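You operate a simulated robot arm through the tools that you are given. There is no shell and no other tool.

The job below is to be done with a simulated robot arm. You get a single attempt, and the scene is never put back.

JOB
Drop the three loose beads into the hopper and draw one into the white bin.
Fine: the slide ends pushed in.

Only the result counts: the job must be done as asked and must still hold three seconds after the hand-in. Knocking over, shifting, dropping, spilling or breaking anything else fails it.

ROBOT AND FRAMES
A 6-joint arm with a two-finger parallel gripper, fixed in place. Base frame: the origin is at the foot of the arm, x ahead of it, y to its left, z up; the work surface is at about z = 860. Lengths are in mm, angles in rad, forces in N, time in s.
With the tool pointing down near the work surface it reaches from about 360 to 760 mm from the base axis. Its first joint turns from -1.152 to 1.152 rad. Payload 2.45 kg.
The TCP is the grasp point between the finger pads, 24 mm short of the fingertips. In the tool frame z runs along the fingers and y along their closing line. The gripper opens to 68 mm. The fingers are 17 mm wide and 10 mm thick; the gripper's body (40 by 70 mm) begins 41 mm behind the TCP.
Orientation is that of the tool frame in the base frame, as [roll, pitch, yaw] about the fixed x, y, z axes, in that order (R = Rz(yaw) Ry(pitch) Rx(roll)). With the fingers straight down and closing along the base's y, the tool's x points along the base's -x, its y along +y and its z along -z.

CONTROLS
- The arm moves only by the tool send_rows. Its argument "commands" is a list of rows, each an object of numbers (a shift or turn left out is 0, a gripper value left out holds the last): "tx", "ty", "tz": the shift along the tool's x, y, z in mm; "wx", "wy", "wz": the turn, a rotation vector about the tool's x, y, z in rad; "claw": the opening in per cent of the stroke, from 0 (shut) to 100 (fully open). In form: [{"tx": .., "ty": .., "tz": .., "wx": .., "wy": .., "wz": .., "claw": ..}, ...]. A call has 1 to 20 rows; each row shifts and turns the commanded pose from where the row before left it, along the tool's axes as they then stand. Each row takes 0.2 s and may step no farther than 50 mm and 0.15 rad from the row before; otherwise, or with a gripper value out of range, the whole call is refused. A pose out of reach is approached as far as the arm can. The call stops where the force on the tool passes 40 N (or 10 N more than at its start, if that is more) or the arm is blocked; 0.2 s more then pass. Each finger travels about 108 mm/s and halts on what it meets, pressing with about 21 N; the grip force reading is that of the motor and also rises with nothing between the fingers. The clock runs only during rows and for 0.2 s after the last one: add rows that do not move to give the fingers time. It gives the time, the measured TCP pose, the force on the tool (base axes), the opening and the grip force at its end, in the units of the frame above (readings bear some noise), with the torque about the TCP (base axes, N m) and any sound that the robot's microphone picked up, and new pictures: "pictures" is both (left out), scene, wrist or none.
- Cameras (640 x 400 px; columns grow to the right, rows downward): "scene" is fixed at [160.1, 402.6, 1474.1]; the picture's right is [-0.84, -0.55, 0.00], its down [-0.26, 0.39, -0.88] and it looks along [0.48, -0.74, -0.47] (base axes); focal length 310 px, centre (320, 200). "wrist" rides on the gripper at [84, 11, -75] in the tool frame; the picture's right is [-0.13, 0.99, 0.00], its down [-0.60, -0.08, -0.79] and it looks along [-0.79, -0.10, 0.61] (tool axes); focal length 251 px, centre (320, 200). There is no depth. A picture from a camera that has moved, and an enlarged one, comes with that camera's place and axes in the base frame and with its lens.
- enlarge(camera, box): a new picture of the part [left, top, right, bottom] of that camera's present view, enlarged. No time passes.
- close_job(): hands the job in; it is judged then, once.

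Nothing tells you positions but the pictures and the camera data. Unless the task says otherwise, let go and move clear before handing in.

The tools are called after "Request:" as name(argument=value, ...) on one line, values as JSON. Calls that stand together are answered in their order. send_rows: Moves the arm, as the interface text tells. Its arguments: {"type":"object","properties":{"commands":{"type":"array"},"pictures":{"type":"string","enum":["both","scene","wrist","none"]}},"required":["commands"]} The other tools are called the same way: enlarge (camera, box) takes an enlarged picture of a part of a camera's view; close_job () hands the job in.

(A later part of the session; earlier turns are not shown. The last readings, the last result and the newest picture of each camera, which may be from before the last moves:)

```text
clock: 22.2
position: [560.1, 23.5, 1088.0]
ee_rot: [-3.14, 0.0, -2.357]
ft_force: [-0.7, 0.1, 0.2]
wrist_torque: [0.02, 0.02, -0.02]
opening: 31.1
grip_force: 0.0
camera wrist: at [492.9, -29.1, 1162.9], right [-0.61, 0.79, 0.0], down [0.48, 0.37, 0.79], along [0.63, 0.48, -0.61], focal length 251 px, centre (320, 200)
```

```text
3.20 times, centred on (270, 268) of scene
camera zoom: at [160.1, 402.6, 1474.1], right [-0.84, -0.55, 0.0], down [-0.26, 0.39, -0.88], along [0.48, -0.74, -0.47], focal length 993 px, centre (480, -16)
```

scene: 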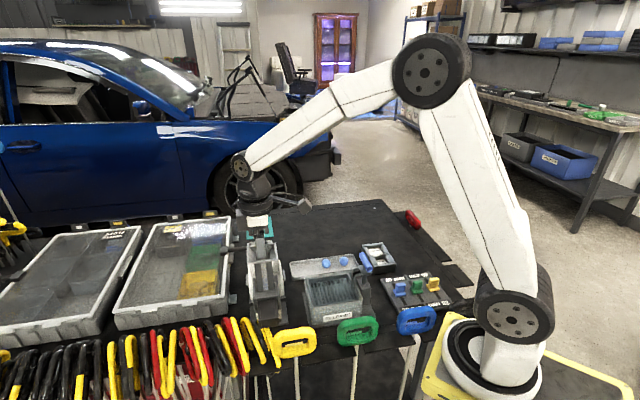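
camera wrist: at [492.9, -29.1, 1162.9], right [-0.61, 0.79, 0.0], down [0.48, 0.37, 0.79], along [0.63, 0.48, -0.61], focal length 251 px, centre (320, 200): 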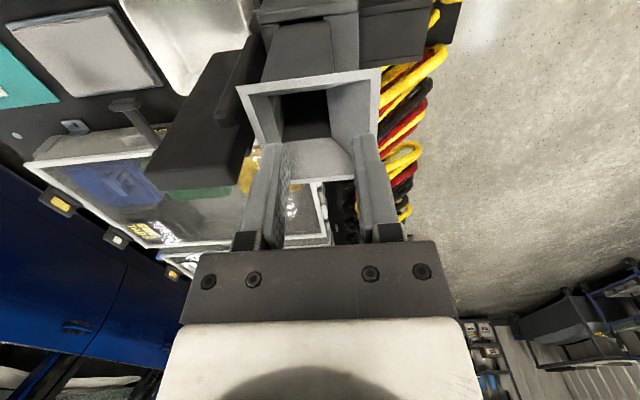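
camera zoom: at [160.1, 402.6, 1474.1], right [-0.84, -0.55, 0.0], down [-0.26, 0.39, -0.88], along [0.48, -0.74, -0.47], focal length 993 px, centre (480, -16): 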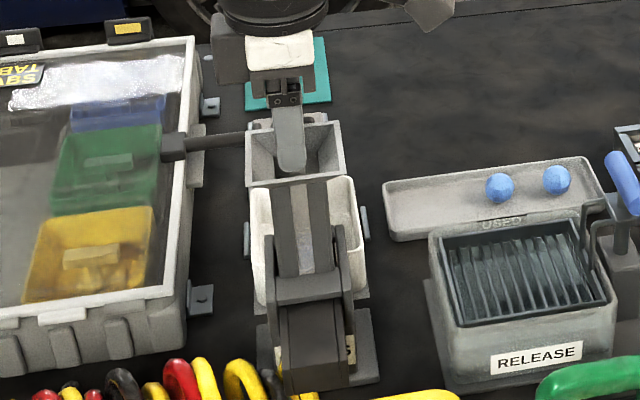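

Bead A fell through the funnel. I'll raise clear and go over bead B.

Request:
send_rows(commands=[{"tz": -24}, {"tz": -24}, {"tx": 29.6, "ty": -25.2}, {"tx": 29.6, "ty": -25.2}, {"tx": 29.6, "ty": -25.2}, {"tx": 29.6, "ty": -25.2}, {"tx": 29.6, "ty": -25.2, "claw": 54}, {"tx": 29.6, "ty": -25.2}, {"tz": 45}, {"tz": 45}, {"tz": 45}, {"tz": 40}, {"tz": 40}, {}, {}], pictures="both")

Request:
enlarge(camera="wrist", box=[220, 60, 420, 185])

Request:
enlarge(camera="scene", box=[220, 205, 320, 330])

```text
clock: 25.4
position: [540.3, -210.3, 919.3]
ee_rot: [3.141, -0.002, -2.357]
ft_force: [-0.2, -0.3, -0.2]
wrist_torque: [-0.02, -0.01, -0.02]
opening: 36.7
grip_force: 0.1
camera wrist: at [472.8, -260.6, 995.2], right [-0.61, 0.79, 0.0], down [0.48, 0.37, 0.79], along [0.63, 0.48, -0.61], focal length 251 px, centre (320, 200)
```

scene: 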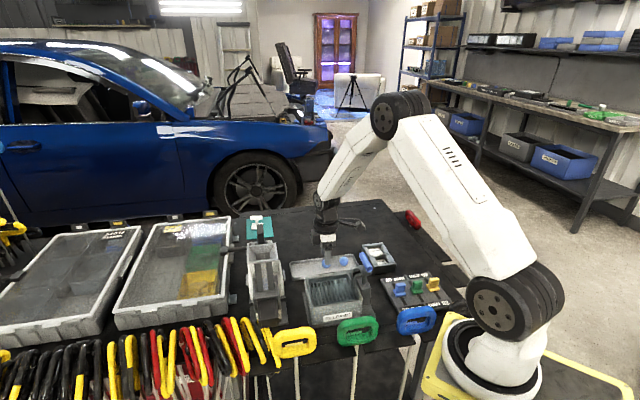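
wrist: 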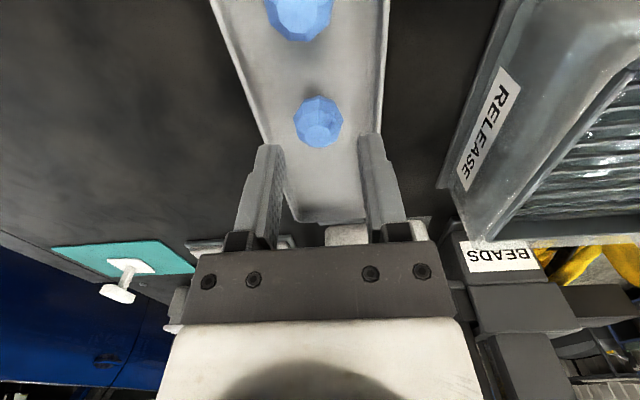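

```text
3.20 times, centred on (320, 122) of wrist
camera zoom: at [472.8, -260.6, 995.2], right [-0.61, 0.79, 0.0], down [0.48, 0.37, 0.79], along [0.63, 0.48, -0.61], focal length 805 px, centre (320, 448)
```

zoom: 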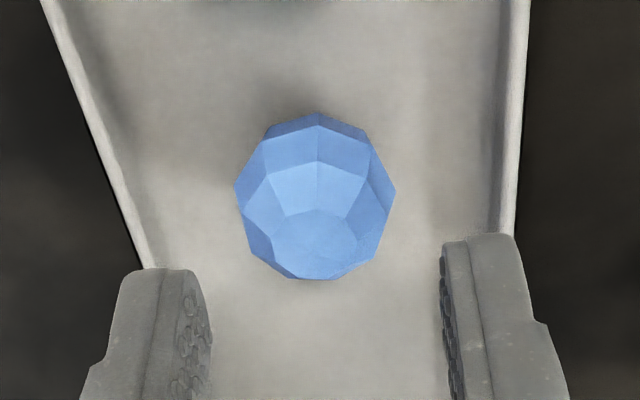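

```text
3.20 times, centred on (270, 268) of scene
camera zoom: at [160.1, 402.6, 1474.1], right [-0.84, -0.55, 0.0], down [-0.26, 0.39, -0.88], along [0.48, -0.74, -0.47], focal length 993 px, centre (480, -16)
```

zoom: 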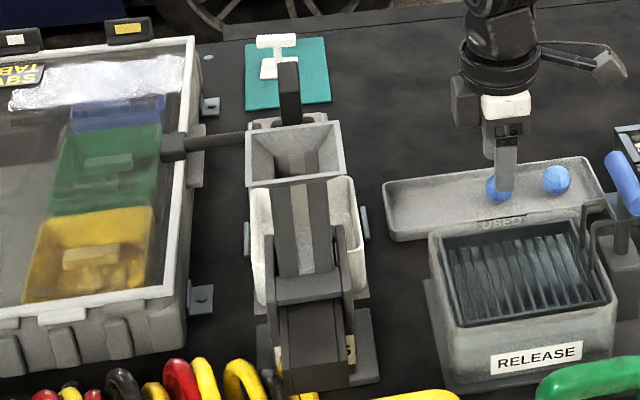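

Bead B is centred within 2 mm. I'll descend, grip, and lift it.

Request:
send_rows(commands=[{"tx": 1.7, "tz": 10}, {"tz": 8}, {"tz": 8}, {}, {"claw": 20}, {"claw": 20}, {"claw": 20}, {"tz": -15}, {"tz": -25}, {"tz": -40}, {"tz": -40}, {"tz": -40}, {"tz": -40}, {"tz": -42}, {}], pictures="wrist")

```text
clock: 28.6
position: [542.7, -213.6, 1137.6]
ee_rot: [3.14, 0.001, -2.357]
ft_force: [0.4, -0.1, 0.3]
wrist_torque: [0.02, 0.0, 0.01]
opening: 24.3
grip_force: 21.6
camera wrist: at [475.4, -266.3, 1212.3], right [-0.61, 0.79, 0.0], down [0.48, 0.37, 0.79], along [0.63, 0.48, -0.61], focal length 251 px, centre (320, 200)
```

wrist: 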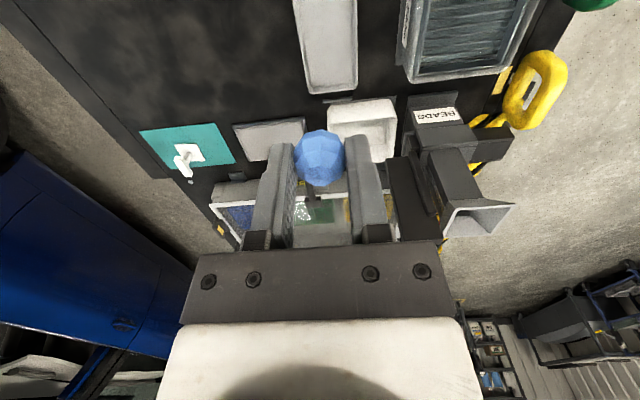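

Bead B is held. I'll return along the same path to the funnel and check alignment above it.

Request:
send_rows(commands=[{"tx": -29.9, "ty": 25.2}, {"tx": -29.9, "ty": 25.2}, {"tx": -29.9, "ty": 25.2}, {"tx": -29.9, "ty": 25.2}, {"tx": -29.9, "ty": 25.2}, {"tx": -29.8, "ty": 25.2}, {}, {}], pictures="wrist")

Request:
enlarge(camera="wrist", box=[240, 20, 400, 140])

```text
clock: 30.4
position: [561.7, 19.2, 1135.9]
ee_rot: [-3.14, -0.001, -2.355]
ft_force: [0.2, 1.0, -0.5]
wrist_torque: [0.0, -0.02, -0.01]
opening: 24.3
grip_force: 21.1
camera wrist: at [494.7, -32.6, 1210.4], right [-0.61, 0.79, 0.0], down [0.48, 0.37, 0.79], along [0.63, 0.48, -0.61], focal length 251 px, centre (320, 200)
```

wrist: 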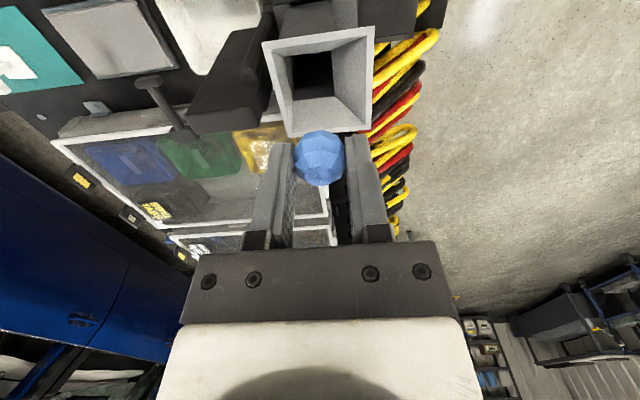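

```text
3.33 times, centred on (320, 80) of wrist
camera zoom: at [494.7, -32.6, 1210.4], right [-0.61, 0.79, 0.0], down [0.48, 0.37, 0.79], along [0.63, 0.48, -0.61], focal length 838 px, centre (320, 600)
```

zoom: 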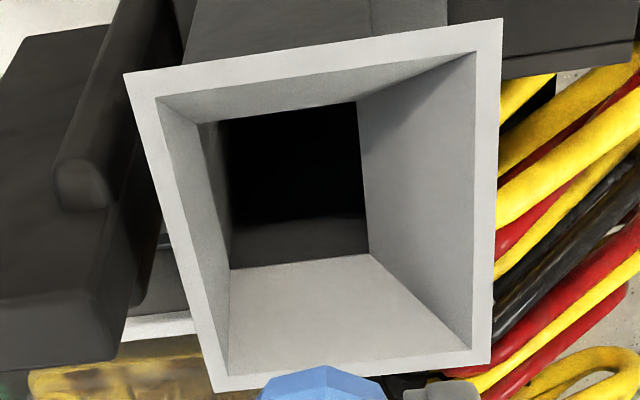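

The funnel centre is about 3 mm to the side, so I'll correct, lower to the rim, and check before release.

Request:
send_rows(commands=[{"tx": 0.7, "ty": 3.2, "tz": 24}, {"tz": 23}, {}, {}], pictures="wrist")

Request:
enlarge(camera="wrist", box=[240, 80, 400, 200])

```text
clock: 31.4
position: [557.6, 23.5, 1089.0]
ee_rot: [3.14, 0.0, -2.355]
ft_force: [-0.5, 0.1, -0.7]
wrist_torque: [0.03, 0.0, -0.01]
opening: 24.0
grip_force: 21.1
camera wrist: at [491.5, -27.3, 1163.6], right [-0.61, 0.79, 0.0], down [0.48, 0.37, 0.79], along [0.63, 0.48, -0.61], focal length 251 px, centre (320, 200)
```

wrist: 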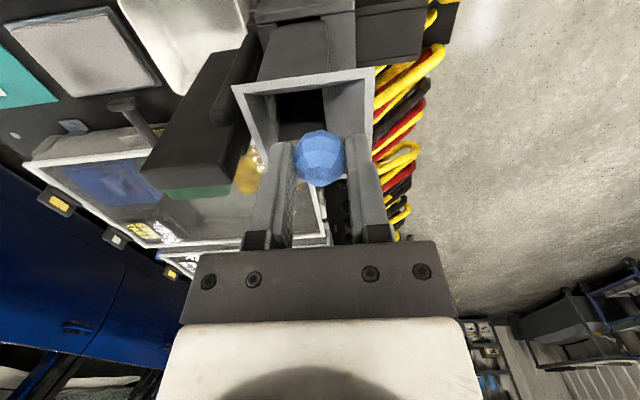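

```text
3.33 times, centred on (320, 140) of wrist
camera zoom: at [491.5, -27.3, 1163.6], right [-0.61, 0.79, 0.0], down [0.48, 0.37, 0.79], along [0.63, 0.48, -0.61], focal length 838 px, centre (320, 400)
```

zoom: 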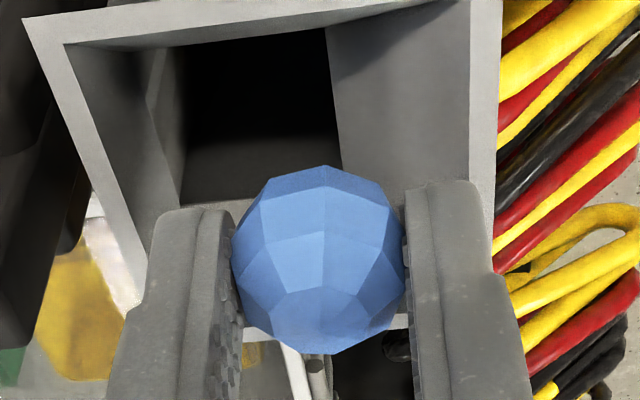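

The funnel now sits about 3 mm off to the other side, so I'll nudge back by 2.5 mm and then release.

Request:
send_rows(commands=[{"ty": -2.5}, {}, {}], pictures="wrist")

Request:
enlarge(camera="wrist", box=[240, 80, 400, 200])

```text
clock: 32.2
position: [558.5, 20.9, 1089.6]
ee_rot: [3.142, 0.0, -2.357]
ft_force: [-0.5, -0.5, 0.1]
wrist_torque: [-0.02, 0.02, 0.0]
opening: 24.2
grip_force: 20.6
camera wrist: at [493.2, -30.0, 1164.3], right [-0.61, 0.79, 0.0], down [0.48, 0.37, 0.79], along [0.63, 0.48, -0.61], focal length 251 px, centre (320, 200)
```

wrist: 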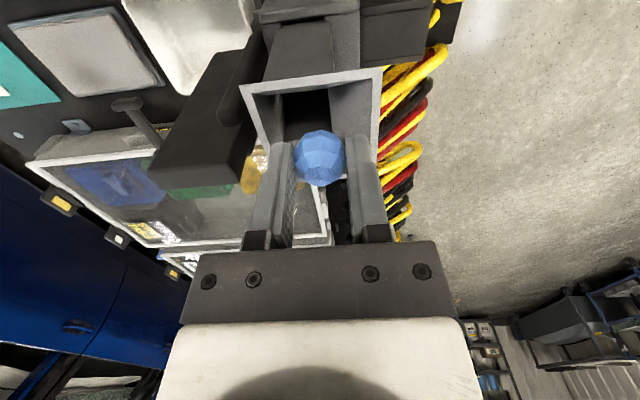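

```text
3.33 times, centred on (320, 140) of wrist
camera zoom: at [493.2, -30.0, 1164.3], right [-0.61, 0.79, 0.0], down [0.48, 0.37, 0.79], along [0.63, 0.48, -0.61], focal length 838 px, centre (320, 400)
```

zoom: 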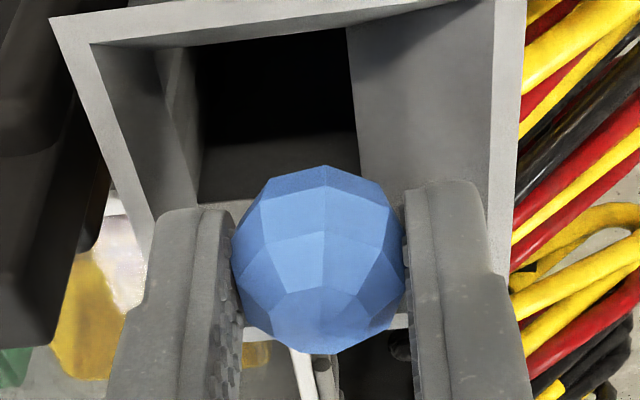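

Alignment now matches the first successful drop. Releasing bead B.

Request:
send_rows(commands=[{"claw": 46}, {"claw": 46}, {"claw": 46}, {"claw": 46}], pictures="wrist")

Request:
enlarge(camera="wrist", box=[240, 80, 400, 200])

Request:
enlarge(camera="scene", box=[220, 205, 320, 330])

```text
clock: 33.2
position: [559.6, 21.7, 1089.9]
ee_rot: [-3.141, 0.0, -2.356]
ft_force: [0.0, 0.4, 0.2]
wrist_torque: [0.02, 0.01, 0.01]
opening: 31.3
grip_force: 0.0
camera wrist: at [493.2, -30.0, 1164.3], right [-0.61, 0.79, 0.0], down [0.48, 0.37, 0.79], along [0.63, 0.48, -0.61], focal length 251 px, centre (320, 200)
```

wrist: 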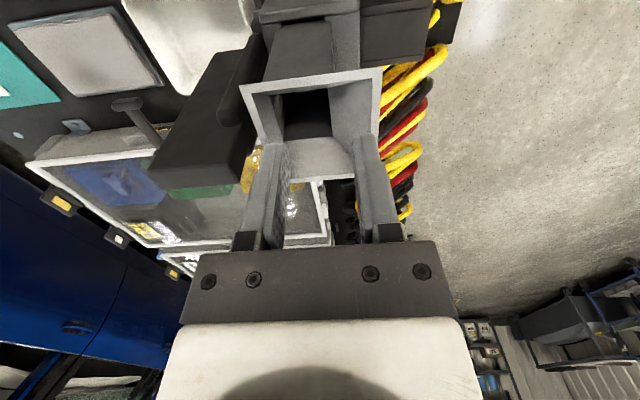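

```text
3.33 times, centred on (320, 140) of wrist
camera zoom: at [493.2, -30.0, 1164.3], right [-0.61, 0.79, 0.0], down [0.48, 0.37, 0.79], along [0.63, 0.48, -0.61], focal length 838 px, centre (320, 400)
```

zoom: 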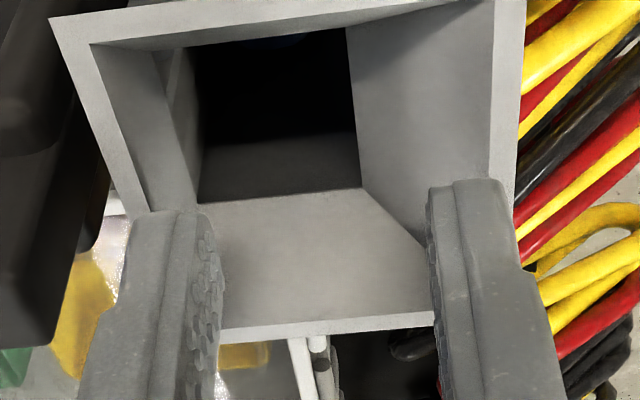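

```text
3.20 times, centred on (270, 268) of scene
camera zoom: at [160.1, 402.6, 1474.1], right [-0.84, -0.55, 0.0], down [-0.26, 0.39, -0.88], along [0.48, -0.74, -0.47], focal length 993 px, centre (480, -16)
```

zoom: 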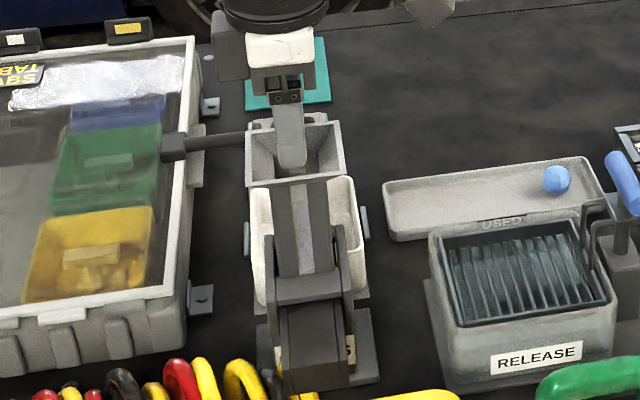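

Bead B is in, with a faint blue visible deep in the column. Next I'll go over bead C.

Request:
send_rows(commands=[{"tz": -24}, {"tz": -24}, {"tx": 33.4, "ty": -21.3}, {"tx": 33.4, "ty": -21.3}, {"tx": 33.4, "ty": -21.3}, {"tx": 33.4, "ty": -21.3}, {"tx": 33.4, "ty": -21.3}, {"tx": 33.4, "ty": -21.3, "claw": 54}, {"tx": 33.2, "ty": -21.6}, {"tz": 45}, {"tz": 45}, {"tz": 45}, {"tz": 40}, {"tz": 40}, {}, {}], pictures="wrist")

Request:
enlarge(camera="wrist", box=[220, 60, 420, 185])

```text
clock: 36.6
position: [498.1, -250.7, 920.1]
ee_rot: [3.141, 0.0, -2.358]
ft_force: [-0.6, 0.7, 1.5]
wrist_torque: [0.0, -0.02, 0.04]
opening: 36.7
grip_force: 0.0
camera wrist: at [431.0, -302.3, 995.3], right [-0.61, 0.79, 0.0], down [0.48, 0.37, 0.79], along [0.63, 0.48, -0.61], focal length 251 px, centre (320, 200)
```

wrist: 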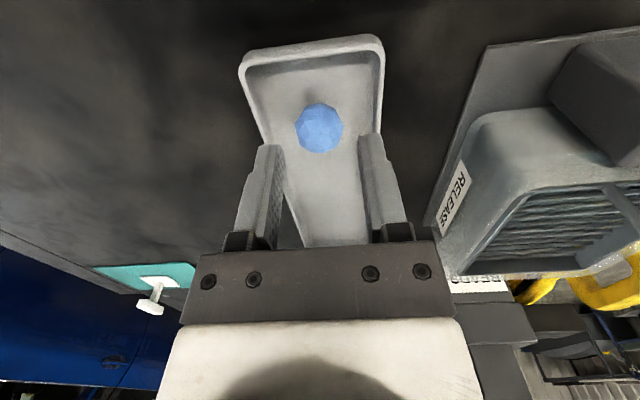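

```text
3.20 times, centred on (320, 122) of wrist
camera zoom: at [431.0, -302.3, 995.3], right [-0.61, 0.79, 0.0], down [0.48, 0.37, 0.79], along [0.63, 0.48, -0.61], focal length 805 px, centre (320, 448)
```

zoom: 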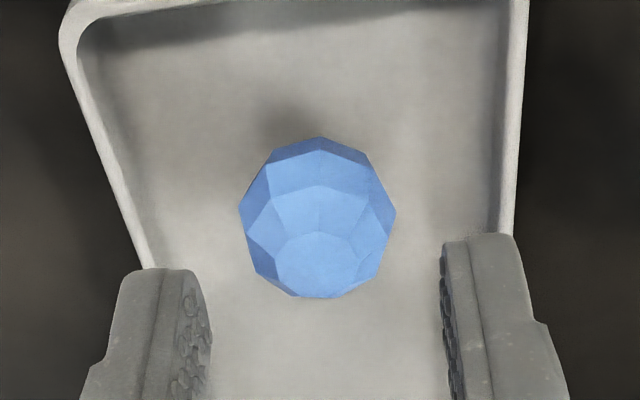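

Bead C is within about 3 mm of centre. I'll correct, grip it and lift.

Request:
send_rows(commands=[{"tx": -3.2, "tz": 10}, {"tz": 8}, {"tz": 8.5}, {}, {"claw": 20}, {"claw": 20}, {"claw": 20}, {"tz": -15}, {"tz": -25}, {"tz": -40}, {"tz": -40}, {"tz": -40}, {"tz": -40}, {"tz": -42.5}, {}], pictures="wrist")

```text
clock: 39.8
position: [503.8, -244.1, 1137.6]
ee_rot: [-3.141, 0.0, -2.357]
ft_force: [0.2, 0.2, -0.3]
wrist_torque: [-0.01, 0.0, 0.0]
opening: 23.9
grip_force: 21.0
camera wrist: at [437.3, -295.5, 1212.1], right [-0.61, 0.79, 0.0], down [0.48, 0.37, 0.79], along [0.63, 0.48, -0.61], focal length 251 px, centre (320, 200)
```

wrist: 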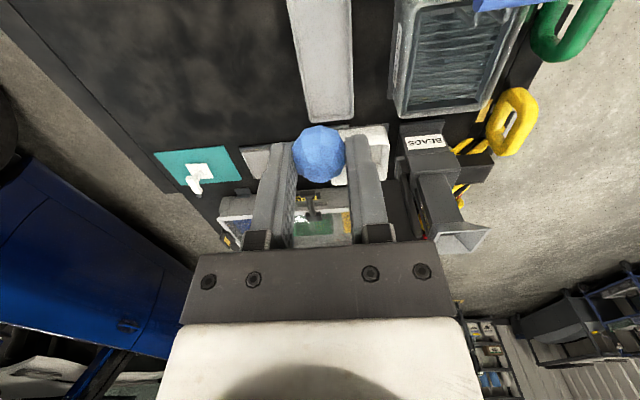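

Bead C is held. I'll carry it back over the funnel.

Request:
send_rows(commands=[{"tx": -32.9, "ty": 21.4}, {"tx": -32.9, "ty": 21.4}, {"tx": -32.9, "ty": 21.4}, {"tx": -32.9, "ty": 21.4}, {"tx": -32.9, "ty": 21.4}, {"tx": -32.9, "ty": 21.2}, {"tx": -33, "ty": 21.2}, {}, {"tz": 24}, {"tz": 18}, {}, {}], pictures="wrist")

Request:
enlarge(camera="wrist", box=[240, 80, 400, 200])

```text
clock: 42.4
position: [558.1, 22.0, 1093.9]
ee_rot: [3.142, 0.001, -2.356]
ft_force: [0.2, -0.9, -0.1]
wrist_torque: [-0.03, 0.0, -0.02]
opening: 24.0
grip_force: 21.3
camera wrist: at [491.3, -29.2, 1169.9], right [-0.61, 0.79, 0.0], down [0.48, 0.37, 0.79], along [0.63, 0.48, -0.61], focal length 251 px, centre (320, 200)
```

wrist: 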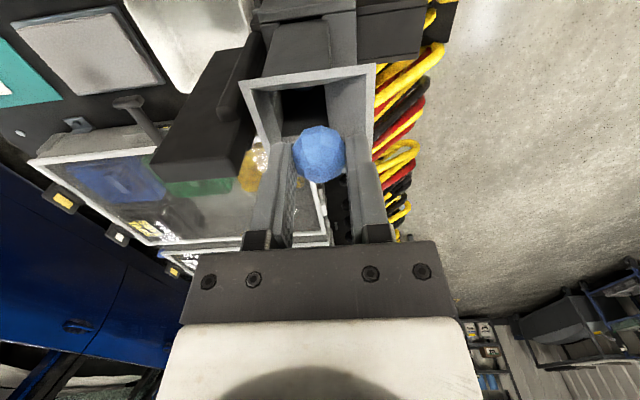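

```text
3.33 times, centred on (320, 140) of wrist
camera zoom: at [491.3, -29.2, 1169.9], right [-0.61, 0.79, 0.0], down [0.48, 0.37, 0.79], along [0.63, 0.48, -0.61], focal length 838 px, centre (320, 400)
```

zoom: 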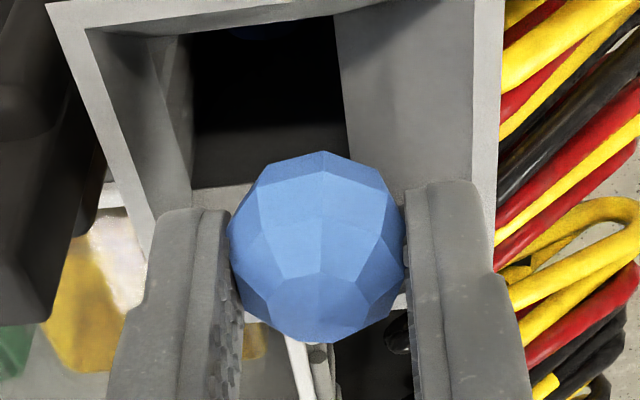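

The offset is small. I'll nudge 1.5 mm, lower 4 mm, and release bead C.

Request:
send_rows(commands=[{"ty": -1.5, "tz": 4}, {}, {}, {"claw": 46}, {"claw": 46}, {"claw": 46}, {"claw": 46}], pictures="wrist")

Request:
enlarge(camera="wrist", box=[240, 80, 400, 200])

Request:
enlarge(camera="scene", box=[220, 205, 320, 330])

```text
clock: 44.0
position: [560.6, 21.4, 1091.3]
ee_rot: [3.141, -0.001, -2.356]
ft_force: [0.3, -0.3, -0.7]
wrist_torque: [-0.02, -0.02, 0.03]
opening: 31.2
grip_force: 0.0
camera wrist: at [492.9, -30.5, 1166.5], right [-0.61, 0.79, 0.0], down [0.48, 0.37, 0.79], along [0.63, 0.48, -0.61], focal length 251 px, centre (320, 200)
```

wrist: 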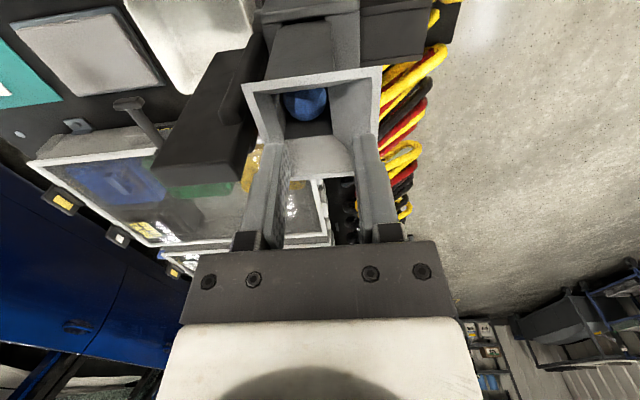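

```text
3.33 times, centred on (320, 140) of wrist
camera zoom: at [492.9, -30.5, 1166.5], right [-0.61, 0.79, 0.0], down [0.48, 0.37, 0.79], along [0.63, 0.48, -0.61], focal length 838 px, centre (320, 400)
```

zoom: 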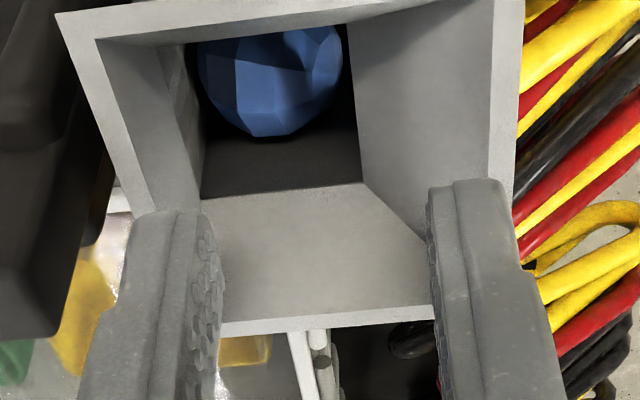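

```text
3.20 times, centred on (270, 268) of scene
camera zoom: at [160.1, 402.6, 1474.1], right [-0.84, -0.55, 0.0], down [-0.26, 0.39, -0.88], along [0.48, -0.74, -0.47], focal length 993 px, centre (480, -16)
```

zoom: 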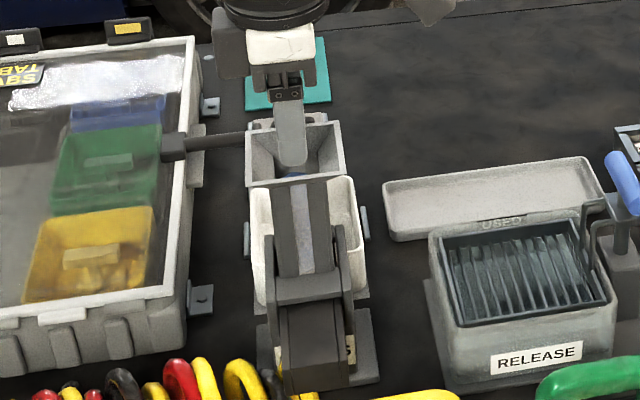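

All three beads are now in the hopper: the top one sits at about z 1027, just below the funnel neck. I'll raise clear and study the slot and slide before drawing.

Request:
send_rows(commands=[{"tz": -40}, {"tz": -40}, {"tz": -40}, {}], pictures="both")

Request:
enlarge(camera="scene", box=[240, 235, 290, 330])

Request:
enlarge(camera="wrist", box=[180, 0, 380, 125])

```text
clock: 45.0
position: [559.8, 17.7, 1209.7]
ee_rot: [3.141, 0.0, -2.358]
ft_force: [-0.5, -0.5, 0.0]
wrist_torque: [0.0, -0.04, -0.02]
opening: 31.1
grip_force: 0.0
camera wrist: at [492.5, -33.5, 1284.7], right [-0.61, 0.79, 0.0], down [0.48, 0.37, 0.79], along [0.63, 0.48, -0.61], focal length 251 px, centre (320, 200)
```

scene: 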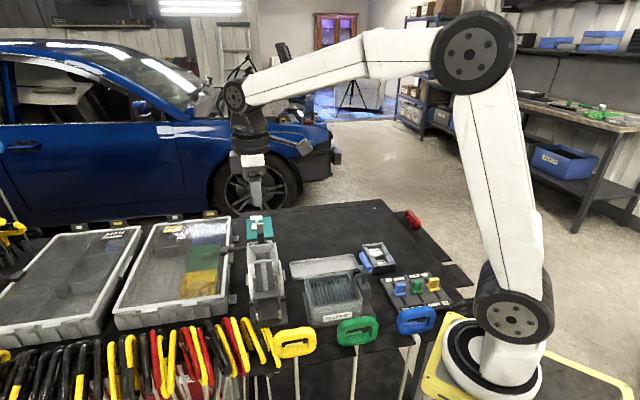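
wrist: 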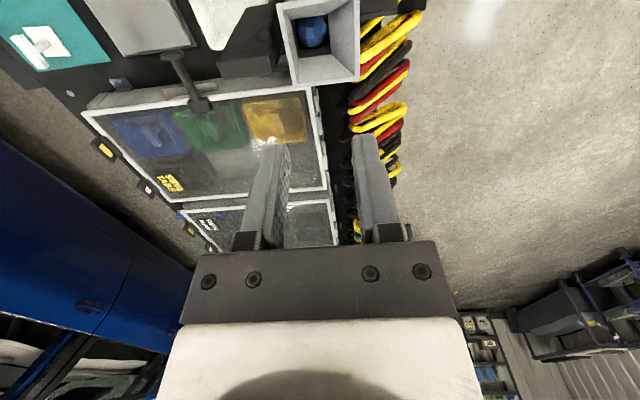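

```text
4.21 times, centred on (265, 282) of scene
camera zoom: at [160.1, 402.6, 1474.1], right [-0.84, -0.55, 0.0], down [-0.26, 0.39, -0.88], along [0.48, -0.74, -0.47], focal length 1307 px, centre (552, -147)
```

zoom: 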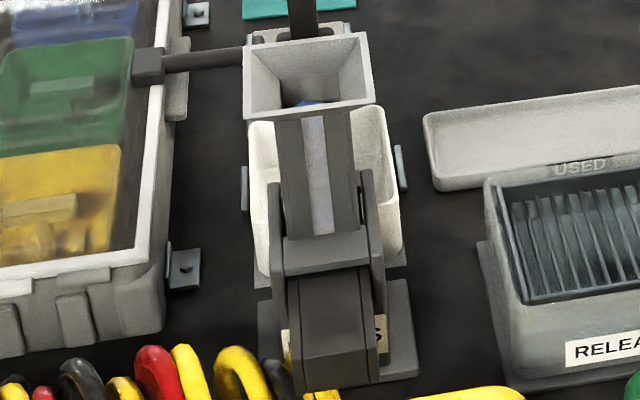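

```text
3.20 times, centred on (280, 62) of wrist
camera zoom: at [492.5, -33.5, 1284.7], right [-0.61, 0.79, 0.0], down [0.48, 0.37, 0.79], along [0.63, 0.48, -0.61], focal length 805 px, centre (448, 640)
```

zoom: 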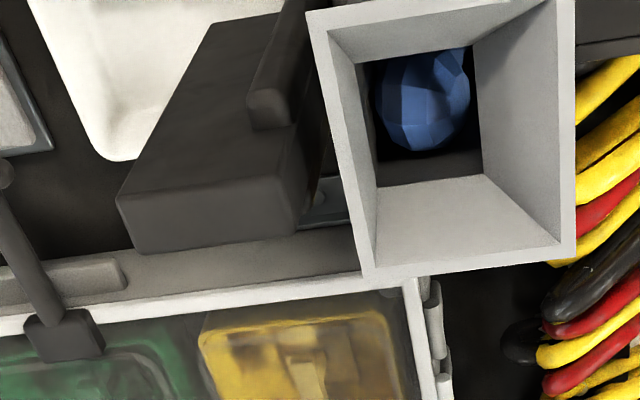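

The three beads fill the column from about z 961 to 1040, so the slide's pocket is not under the column now. Before pulling anything I'll view the front of the slide from the bin side to see which part is the handle.

Request:
send_rows(commands=[{"wz": -0.15}, {"wz": -0.15}, {"wz": -0.15}, {"wz": -0.15}, {"wz": -0.15}, {"wz": -0.15}, {"wz": -0.15}, {"wz": -0.15}, {"wz": -0.15}, {"wz": -0.15}, {"wz": -0.071}, {"tx": 38.2, "ty": 1.4}, {"tx": 38.2, "ty": 1.4}, {"tx": 38.2, "ty": 1.4}, {"tx": 38.2, "ty": 1.4}, {"wy": -0.15}, {"wy": -0.15}, {"wy": -0.15}, {}], pictures="both")

```text
clock: 49.0
position: [655.0, -90.0, 1207.5]
ee_rot: [-3.139, 0.45, -0.785]
ft_force: [0.5, 0.4, 0.8]
wrist_torque: [-0.01, 0.02, -0.02]
opening: 31.4
grip_force: 0.0
out of reach, approached as far as the arm can: row 18
camera wrist: at [725.6, -174.4, 1238.6], right [-0.78, -0.62, 0.05], down [-0.09, 0.2, 0.98], along [-0.61, 0.76, -0.21], focal length 251 px, centre (320, 200)
```

scene: 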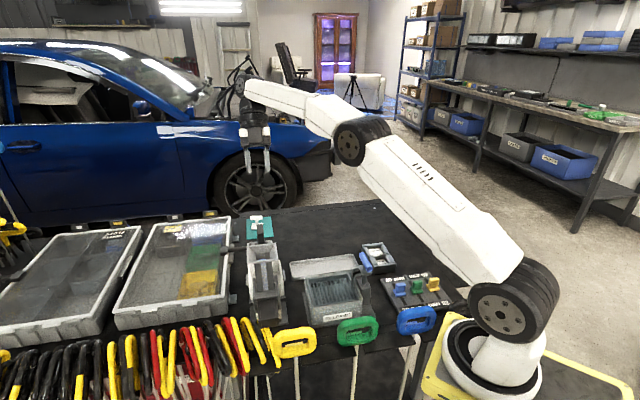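
wrist: 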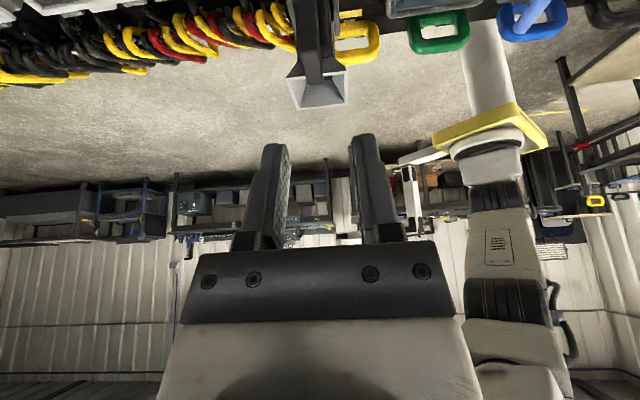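

I'm at the reach limit here but in the right place. I'll go down to look at the dispenser front at slide height.

Request:
send_rows(commands=[{"tx": 14.5, "tz": 30}, {"tx": 14.5, "tz": 30}, {"tx": 14.5, "tz": 30}, {"tx": 14.5, "tz": 30}, {"tx": 14.5, "tz": 30}, {"tx": 14.5, "tz": 30}, {}], pictures="both")

Request:
enlarge(camera="wrist", box=[240, 40, 400, 140])

Request:
enlarge(camera="wrist", box=[240, 130, 400, 230])

```text
clock: 50.6
position: [657.7, -92.5, 1006.2]
ee_rot: [3.141, 0.45, -0.785]
ft_force: [-0.6, 0.1, 0.1]
wrist_torque: [-0.02, 0.0, 0.04]
opening: 31.1
grip_force: 0.1
camera wrist: at [727.2, -175.6, 1036.8], right [-0.78, -0.62, 0.06], down [-0.09, 0.2, 0.98], along [-0.62, 0.76, -0.21], focal length 251 px, centre (320, 200)
```

scene: 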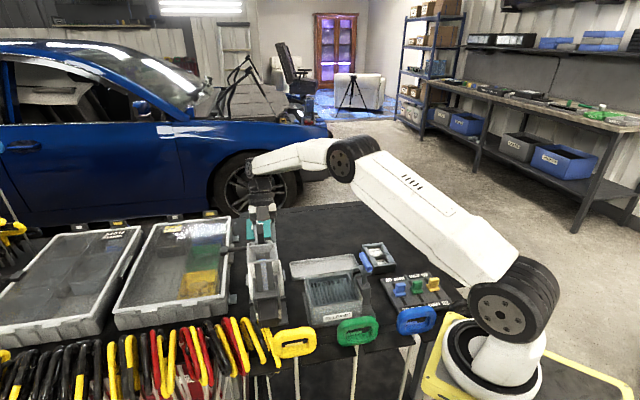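
wrist: 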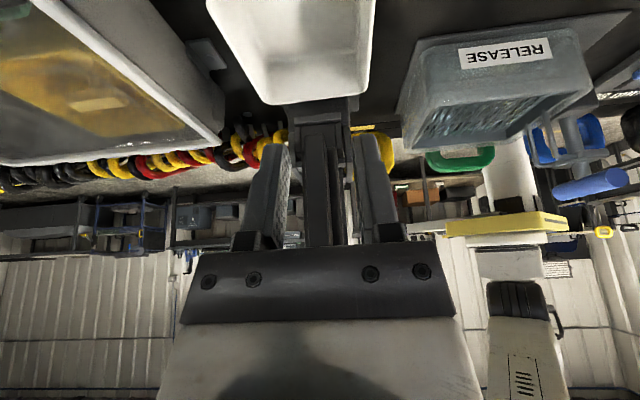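

```text
4.00 times, centred on (320, 90) of wrist
camera zoom: at [727.2, -175.6, 1036.8], right [-0.78, -0.62, 0.06], down [-0.09, 0.2, 0.98], along [-0.62, 0.76, -0.21], focal length 1006 px, centre (320, 640)
```

zoom: 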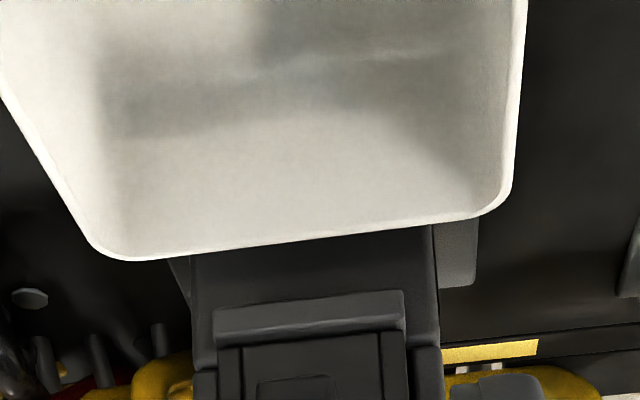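

```text
4.00 times, centred on (320, 180) of wrist
camera zoom: at [727.2, -175.6, 1036.8], right [-0.78, -0.62, 0.06], down [-0.09, 0.2, 0.98], along [-0.62, 0.76, -0.21], focal length 1006 px, centre (320, 280)
```

zoom: 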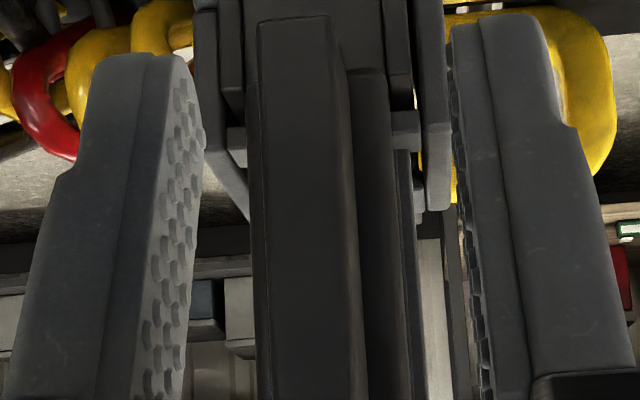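

From the front, the fin and a small stem rise from the slide's front end, just clear of the housing, so it looks like the pull handle with the slide currently pushed in. I'll move above the fin with the fingers straddling it and check alignment before a gentle test pull.

Request:
send_rows(commands=[{"tx": -15.8, "tz": -32.6}, {"tx": -15.8, "tz": -32.6}, {"tx": -15.8, "tz": -32.6}, {"tx": -15.8, "tz": -32.6}, {"wy": 0.15}, {"wy": 0.15}, {"wy": 0.15}, {"tx": -27.5, "ty": -3.4, "claw": 62}, {"tx": -27.5, "ty": -3.4}, {"tx": -27.4, "ty": -3.4}, {}, {}], pictures="both")

Request:
enlarge(camera="wrist", box=[220, 40, 420, 165])

```text
clock: 53.2
position: [608.3, -22.2, 1150.5]
ee_rot: [-3.141, 0.0, -0.786]
ft_force: [0.4, 0.1, 0.2]
wrist_torque: [-0.02, 0.03, -0.02]
opening: 42.3
grip_force: 0.1
camera wrist: at [659.2, -90.3, 1225.9], right [-0.79, -0.61, 0.0], down [-0.37, 0.48, 0.79], along [-0.48, 0.63, -0.61], focal length 251 px, centre (320, 200)
```

scene: 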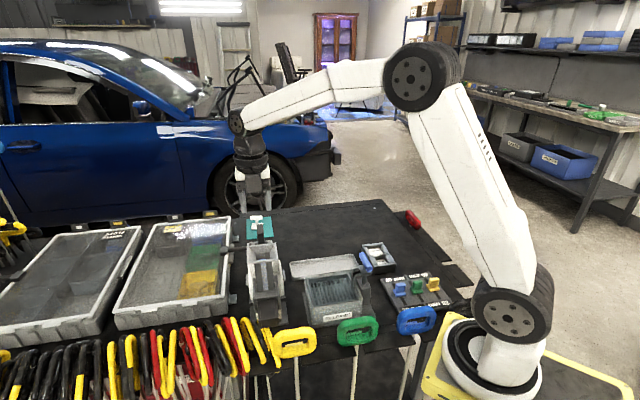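
wrist: 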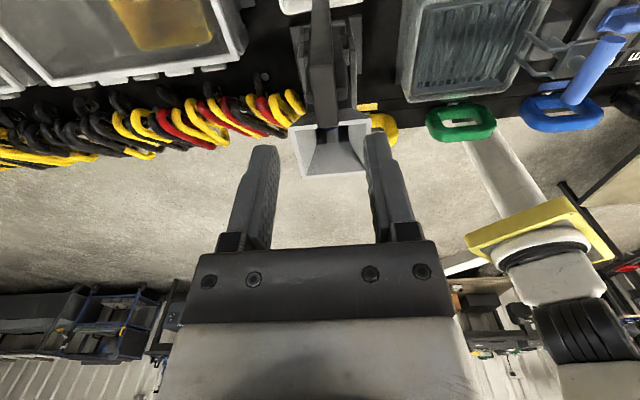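

```text
3.20 times, centred on (320, 102) of wrist
camera zoom: at [659.2, -90.3, 1225.9], right [-0.79, -0.61, 0.0], down [-0.37, 0.48, 0.79], along [-0.48, 0.63, -0.61], focal length 805 px, centre (320, 512)
```

zoom: 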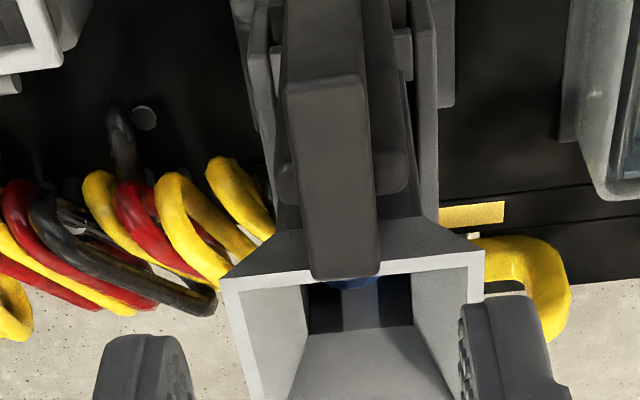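

The fin is about 15 mm thick with a rib on each side near the column, clearly a grip handle. It's centred about 3 mm to the side of the tool, so I'll correct and lower the fingers around it.

Request:
send_rows(commands=[{"ty": 3.4}, {"tz": 40}, {"tz": 40}, {"tz": 16}, {}, {}], pictures="wrist")

Request:
enlarge(camera="wrist", box=[220, 80, 420, 205])

```text
clock: 54.6
position: [604.2, -27.6, 1057.1]
ee_rot: [3.14, -0.001, -0.784]
ft_force: [-0.7, -0.3, -0.5]
wrist_torque: [0.0, -0.03, -0.01]
opening: 42.4
grip_force: 0.1
camera wrist: at [656.4, -93.9, 1130.4], right [-0.79, -0.61, 0.0], down [-0.37, 0.48, 0.79], along [-0.48, 0.63, -0.61], focal length 251 px, centre (320, 200)
```

wrist: 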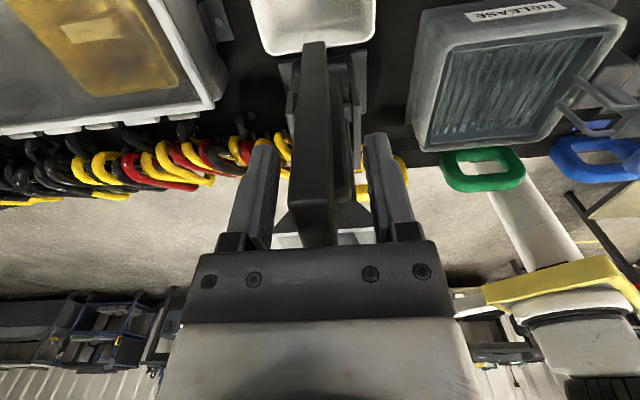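

```text
3.20 times, centred on (320, 142) of wrist
camera zoom: at [656.4, -93.9, 1130.4], right [-0.79, -0.61, 0.0], down [-0.37, 0.48, 0.79], along [-0.48, 0.63, -0.61], focal length 805 px, centre (320, 384)
```

zoom: 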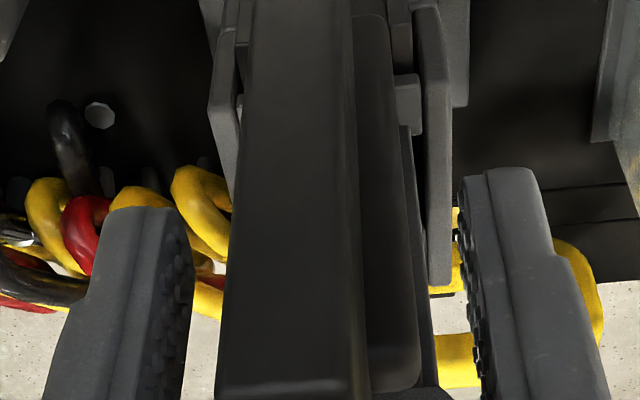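

The fingers straddle the fin with room on both sides. I'll close on it and check the forces.

Request:
send_rows(commands=[{"claw": 8}, {"claw": 8}, {"claw": 8}, {"claw": 8}], pictures="wrist")

```text
clock: 55.6
position: [605.7, -26.2, 1056.7]
ee_rot: [-3.14, -0.002, -0.784]
ft_force: [16.7, 16.7, -6.2]
wrist_torque: [-0.73, 0.06, 0.01]
opening: 13.7
grip_force: 33.5
camera wrist: at [657.6, -92.6, 1130.6], right [-0.79, -0.61, 0.0], down [-0.37, 0.48, 0.79], along [-0.48, 0.63, -0.61], focal length 251 px, centre (320, 200)
```

wrist: 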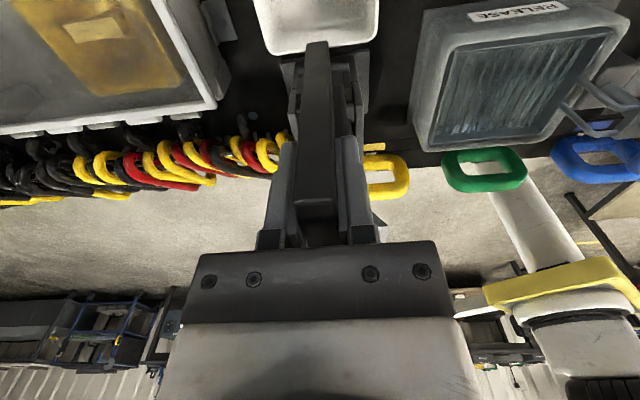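

The grip holds, but a 24 N side force shows the gripper is off-centre. I'll shift about 1 mm toward the fin's side to relieve it.

Request:
send_rows(commands=[{"ty": -0.7}, {}], pictures="none")

```text
clock: 56.2
position: [604.8, -25.6, 1057.5]
ee_rot: [-3.14, 0.0, -0.786]
ft_force: [18.3, 18.6, -9.8]
wrist_torque: [-0.74, -0.21, 0.08]
opening: 13.6
grip_force: 33.4
```

The side force rose slightly, so I'll shift the other way.

Request:
send_rows(commands=[{"ty": 1.4}, {}], pictures="none")

```text
clock: 56.7
position: [605.3, -25.4, 1055.5]
ee_rot: [-3.139, -0.003, -0.785]
ft_force: [11.9, 4.0, -6.9]
wrist_torque: [-0.26, 1.07, -0.09]
opening: 13.8
grip_force: 33.7
stopped in row 2: the force on the tool passed its limit at 40 N (the readings are from after the stop); the commanded pose is now the measured one
```

A transient passed the limit and the pose was reset. I'll wait a moment and read the force again with pictures.

Request:
send_rows(commands=[{}, {}], pictures="both")

Request:
enlarge(camera="wrist", box=[220, 40, 420, 200])

Request:
enlarge(camera="scene", box=[220, 205, 320, 330])

```text
clock: 57.3
position: [605.4, -24.9, 1055.7]
ee_rot: [-3.139, -0.002, -0.785]
ft_force: [15.6, 8.2, -11.7]
wrist_torque: [-0.69, 0.6, -0.06]
opening: 13.7
grip_force: 33.7
camera wrist: at [657.4, -92.5, 1130.6], right [-0.79, -0.61, 0.0], down [-0.37, 0.48, 0.79], along [-0.48, 0.63, -0.61], focal length 251 px, centre (320, 200)
```

scene: 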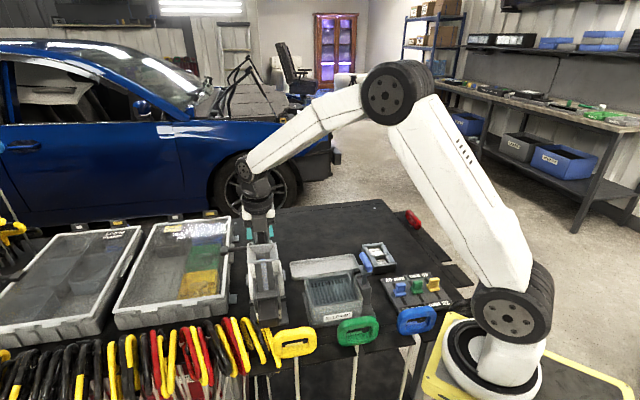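
wrist: 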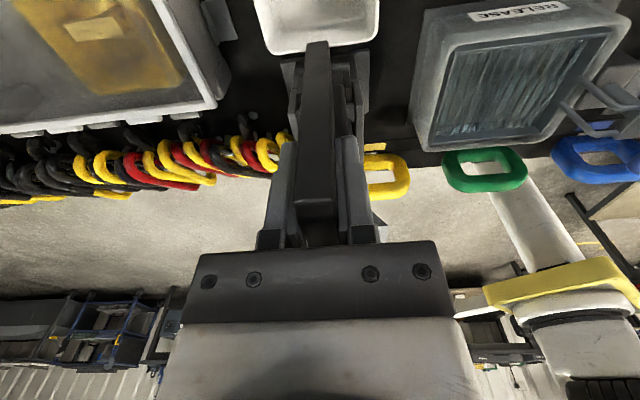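

```text
2.50 times, centred on (320, 120) of wrist
camera zoom: at [657.4, -92.5, 1130.6], right [-0.79, -0.61, 0.0], down [-0.37, 0.48, 0.79], along [-0.48, 0.63, -0.61], focal length 629 px, centre (320, 400)
```

zoom: 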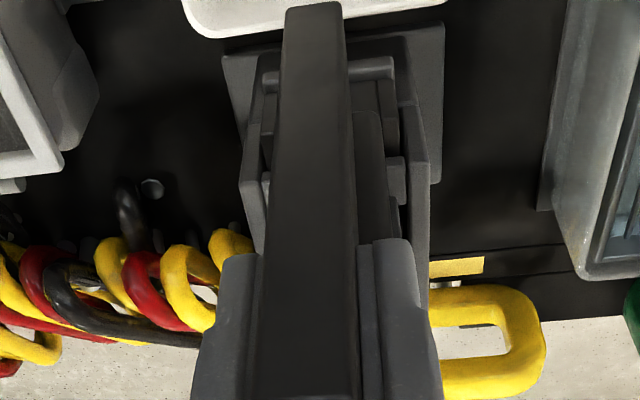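

```text
3.20 times, centred on (270, 268) of scene
camera zoom: at [160.9, 402.9, 1474.0], right [-0.84, -0.55, 0.0], down [-0.26, 0.39, -0.88], along [0.48, -0.74, -0.47], focal length 993 px, centre (480, -16)
```

zoom: 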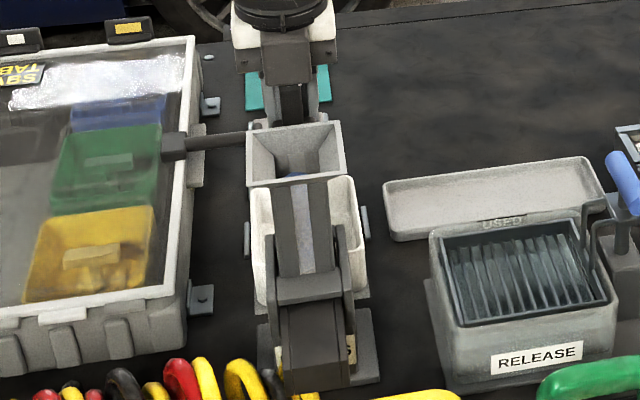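

The grip is off-centre sideways. I'll open, see where the fin sits between the fingers, and re-centre.

Request:
send_rows(commands=[{"claw": 40}, {"claw": 40}, {}, {}], pictures="wrist")

Request:
enlarge(camera="wrist", box=[240, 130, 400, 250])

```text
clock: 58.3
position: [604.6, -26.1, 1056.6]
ee_rot: [-3.138, 0.001, -0.785]
ft_force: [0.0, 0.2, -0.1]
wrist_torque: [0.0, -0.02, 0.01]
opening: 27.5
grip_force: 0.0
camera wrist: at [656.5, -93.2, 1131.2], right [-0.79, -0.61, 0.0], down [-0.37, 0.48, 0.79], along [-0.48, 0.63, -0.61], focal length 251 px, centre (320, 200)
```

wrist: 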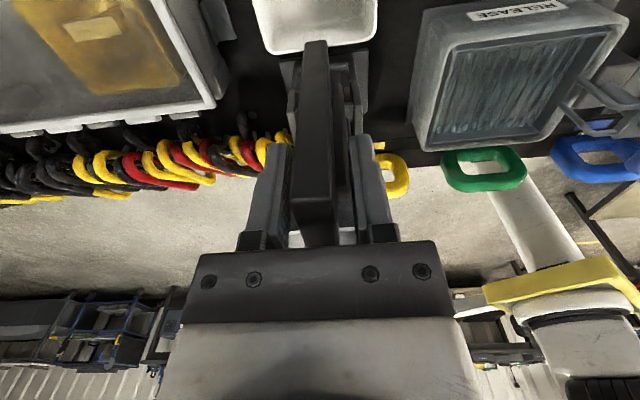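

```text
3.33 times, centred on (320, 190) of wrist
camera zoom: at [656.5, -93.2, 1131.2], right [-0.79, -0.61, 0.0], down [-0.37, 0.48, 0.79], along [-0.48, 0.63, -0.61], focal length 838 px, centre (320, 233)
```

zoom: 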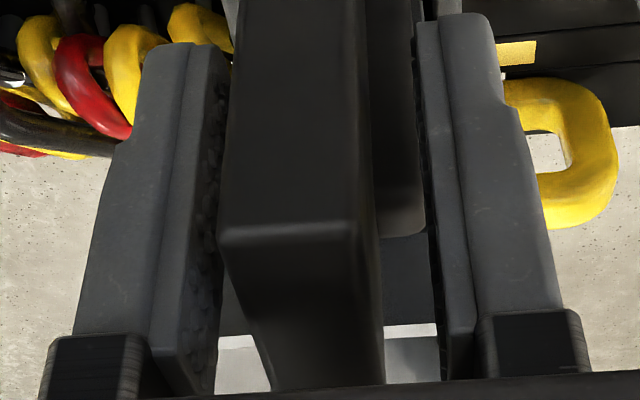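

With the fingers open I estimate the fin sits about 1.1 mm to the left and is turned about 2° relative to the gripper. I'll correct both and close again.

Request:
send_rows(commands=[{"ty": -1.2, "wz": 0.025}, {}, {}, {"claw": 8}, {"claw": 8}, {"claw": 8}, {"claw": 8}], pictures="wrist")

```text
clock: 59.9
position: [605.4, -25.5, 1056.2]
ee_rot: [-3.137, -0.002, -0.812]
ft_force: [3.0, 2.7, -0.7]
wrist_torque: [-0.25, 0.35, 0.63]
opening: 14.1
grip_force: 33.8
camera wrist: at [655.6, -93.6, 1130.9], right [-0.81, -0.59, 0.0], down [-0.36, 0.49, 0.79], along [-0.47, 0.64, -0.61], focal length 251 px, centre (320, 200)
```

wrist: 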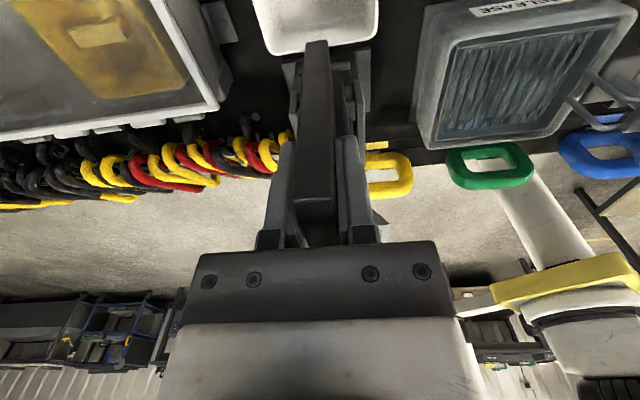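

The side force dropped to about 4 N, but a yaw torque appeared, so the original yaw was right. I'll undo the small turn.

Request:
send_rows(commands=[{"wz": -0.025}, {}, {}], pictures="none")

```text
clock: 60.7
position: [603.4, -25.8, 1056.8]
ee_rot: [-3.137, -0.002, -0.785]
ft_force: [-0.8, -0.4, 5.1]
wrist_torque: [0.05, 1.06, -0.07]
opening: 13.8
grip_force: 34.2
```

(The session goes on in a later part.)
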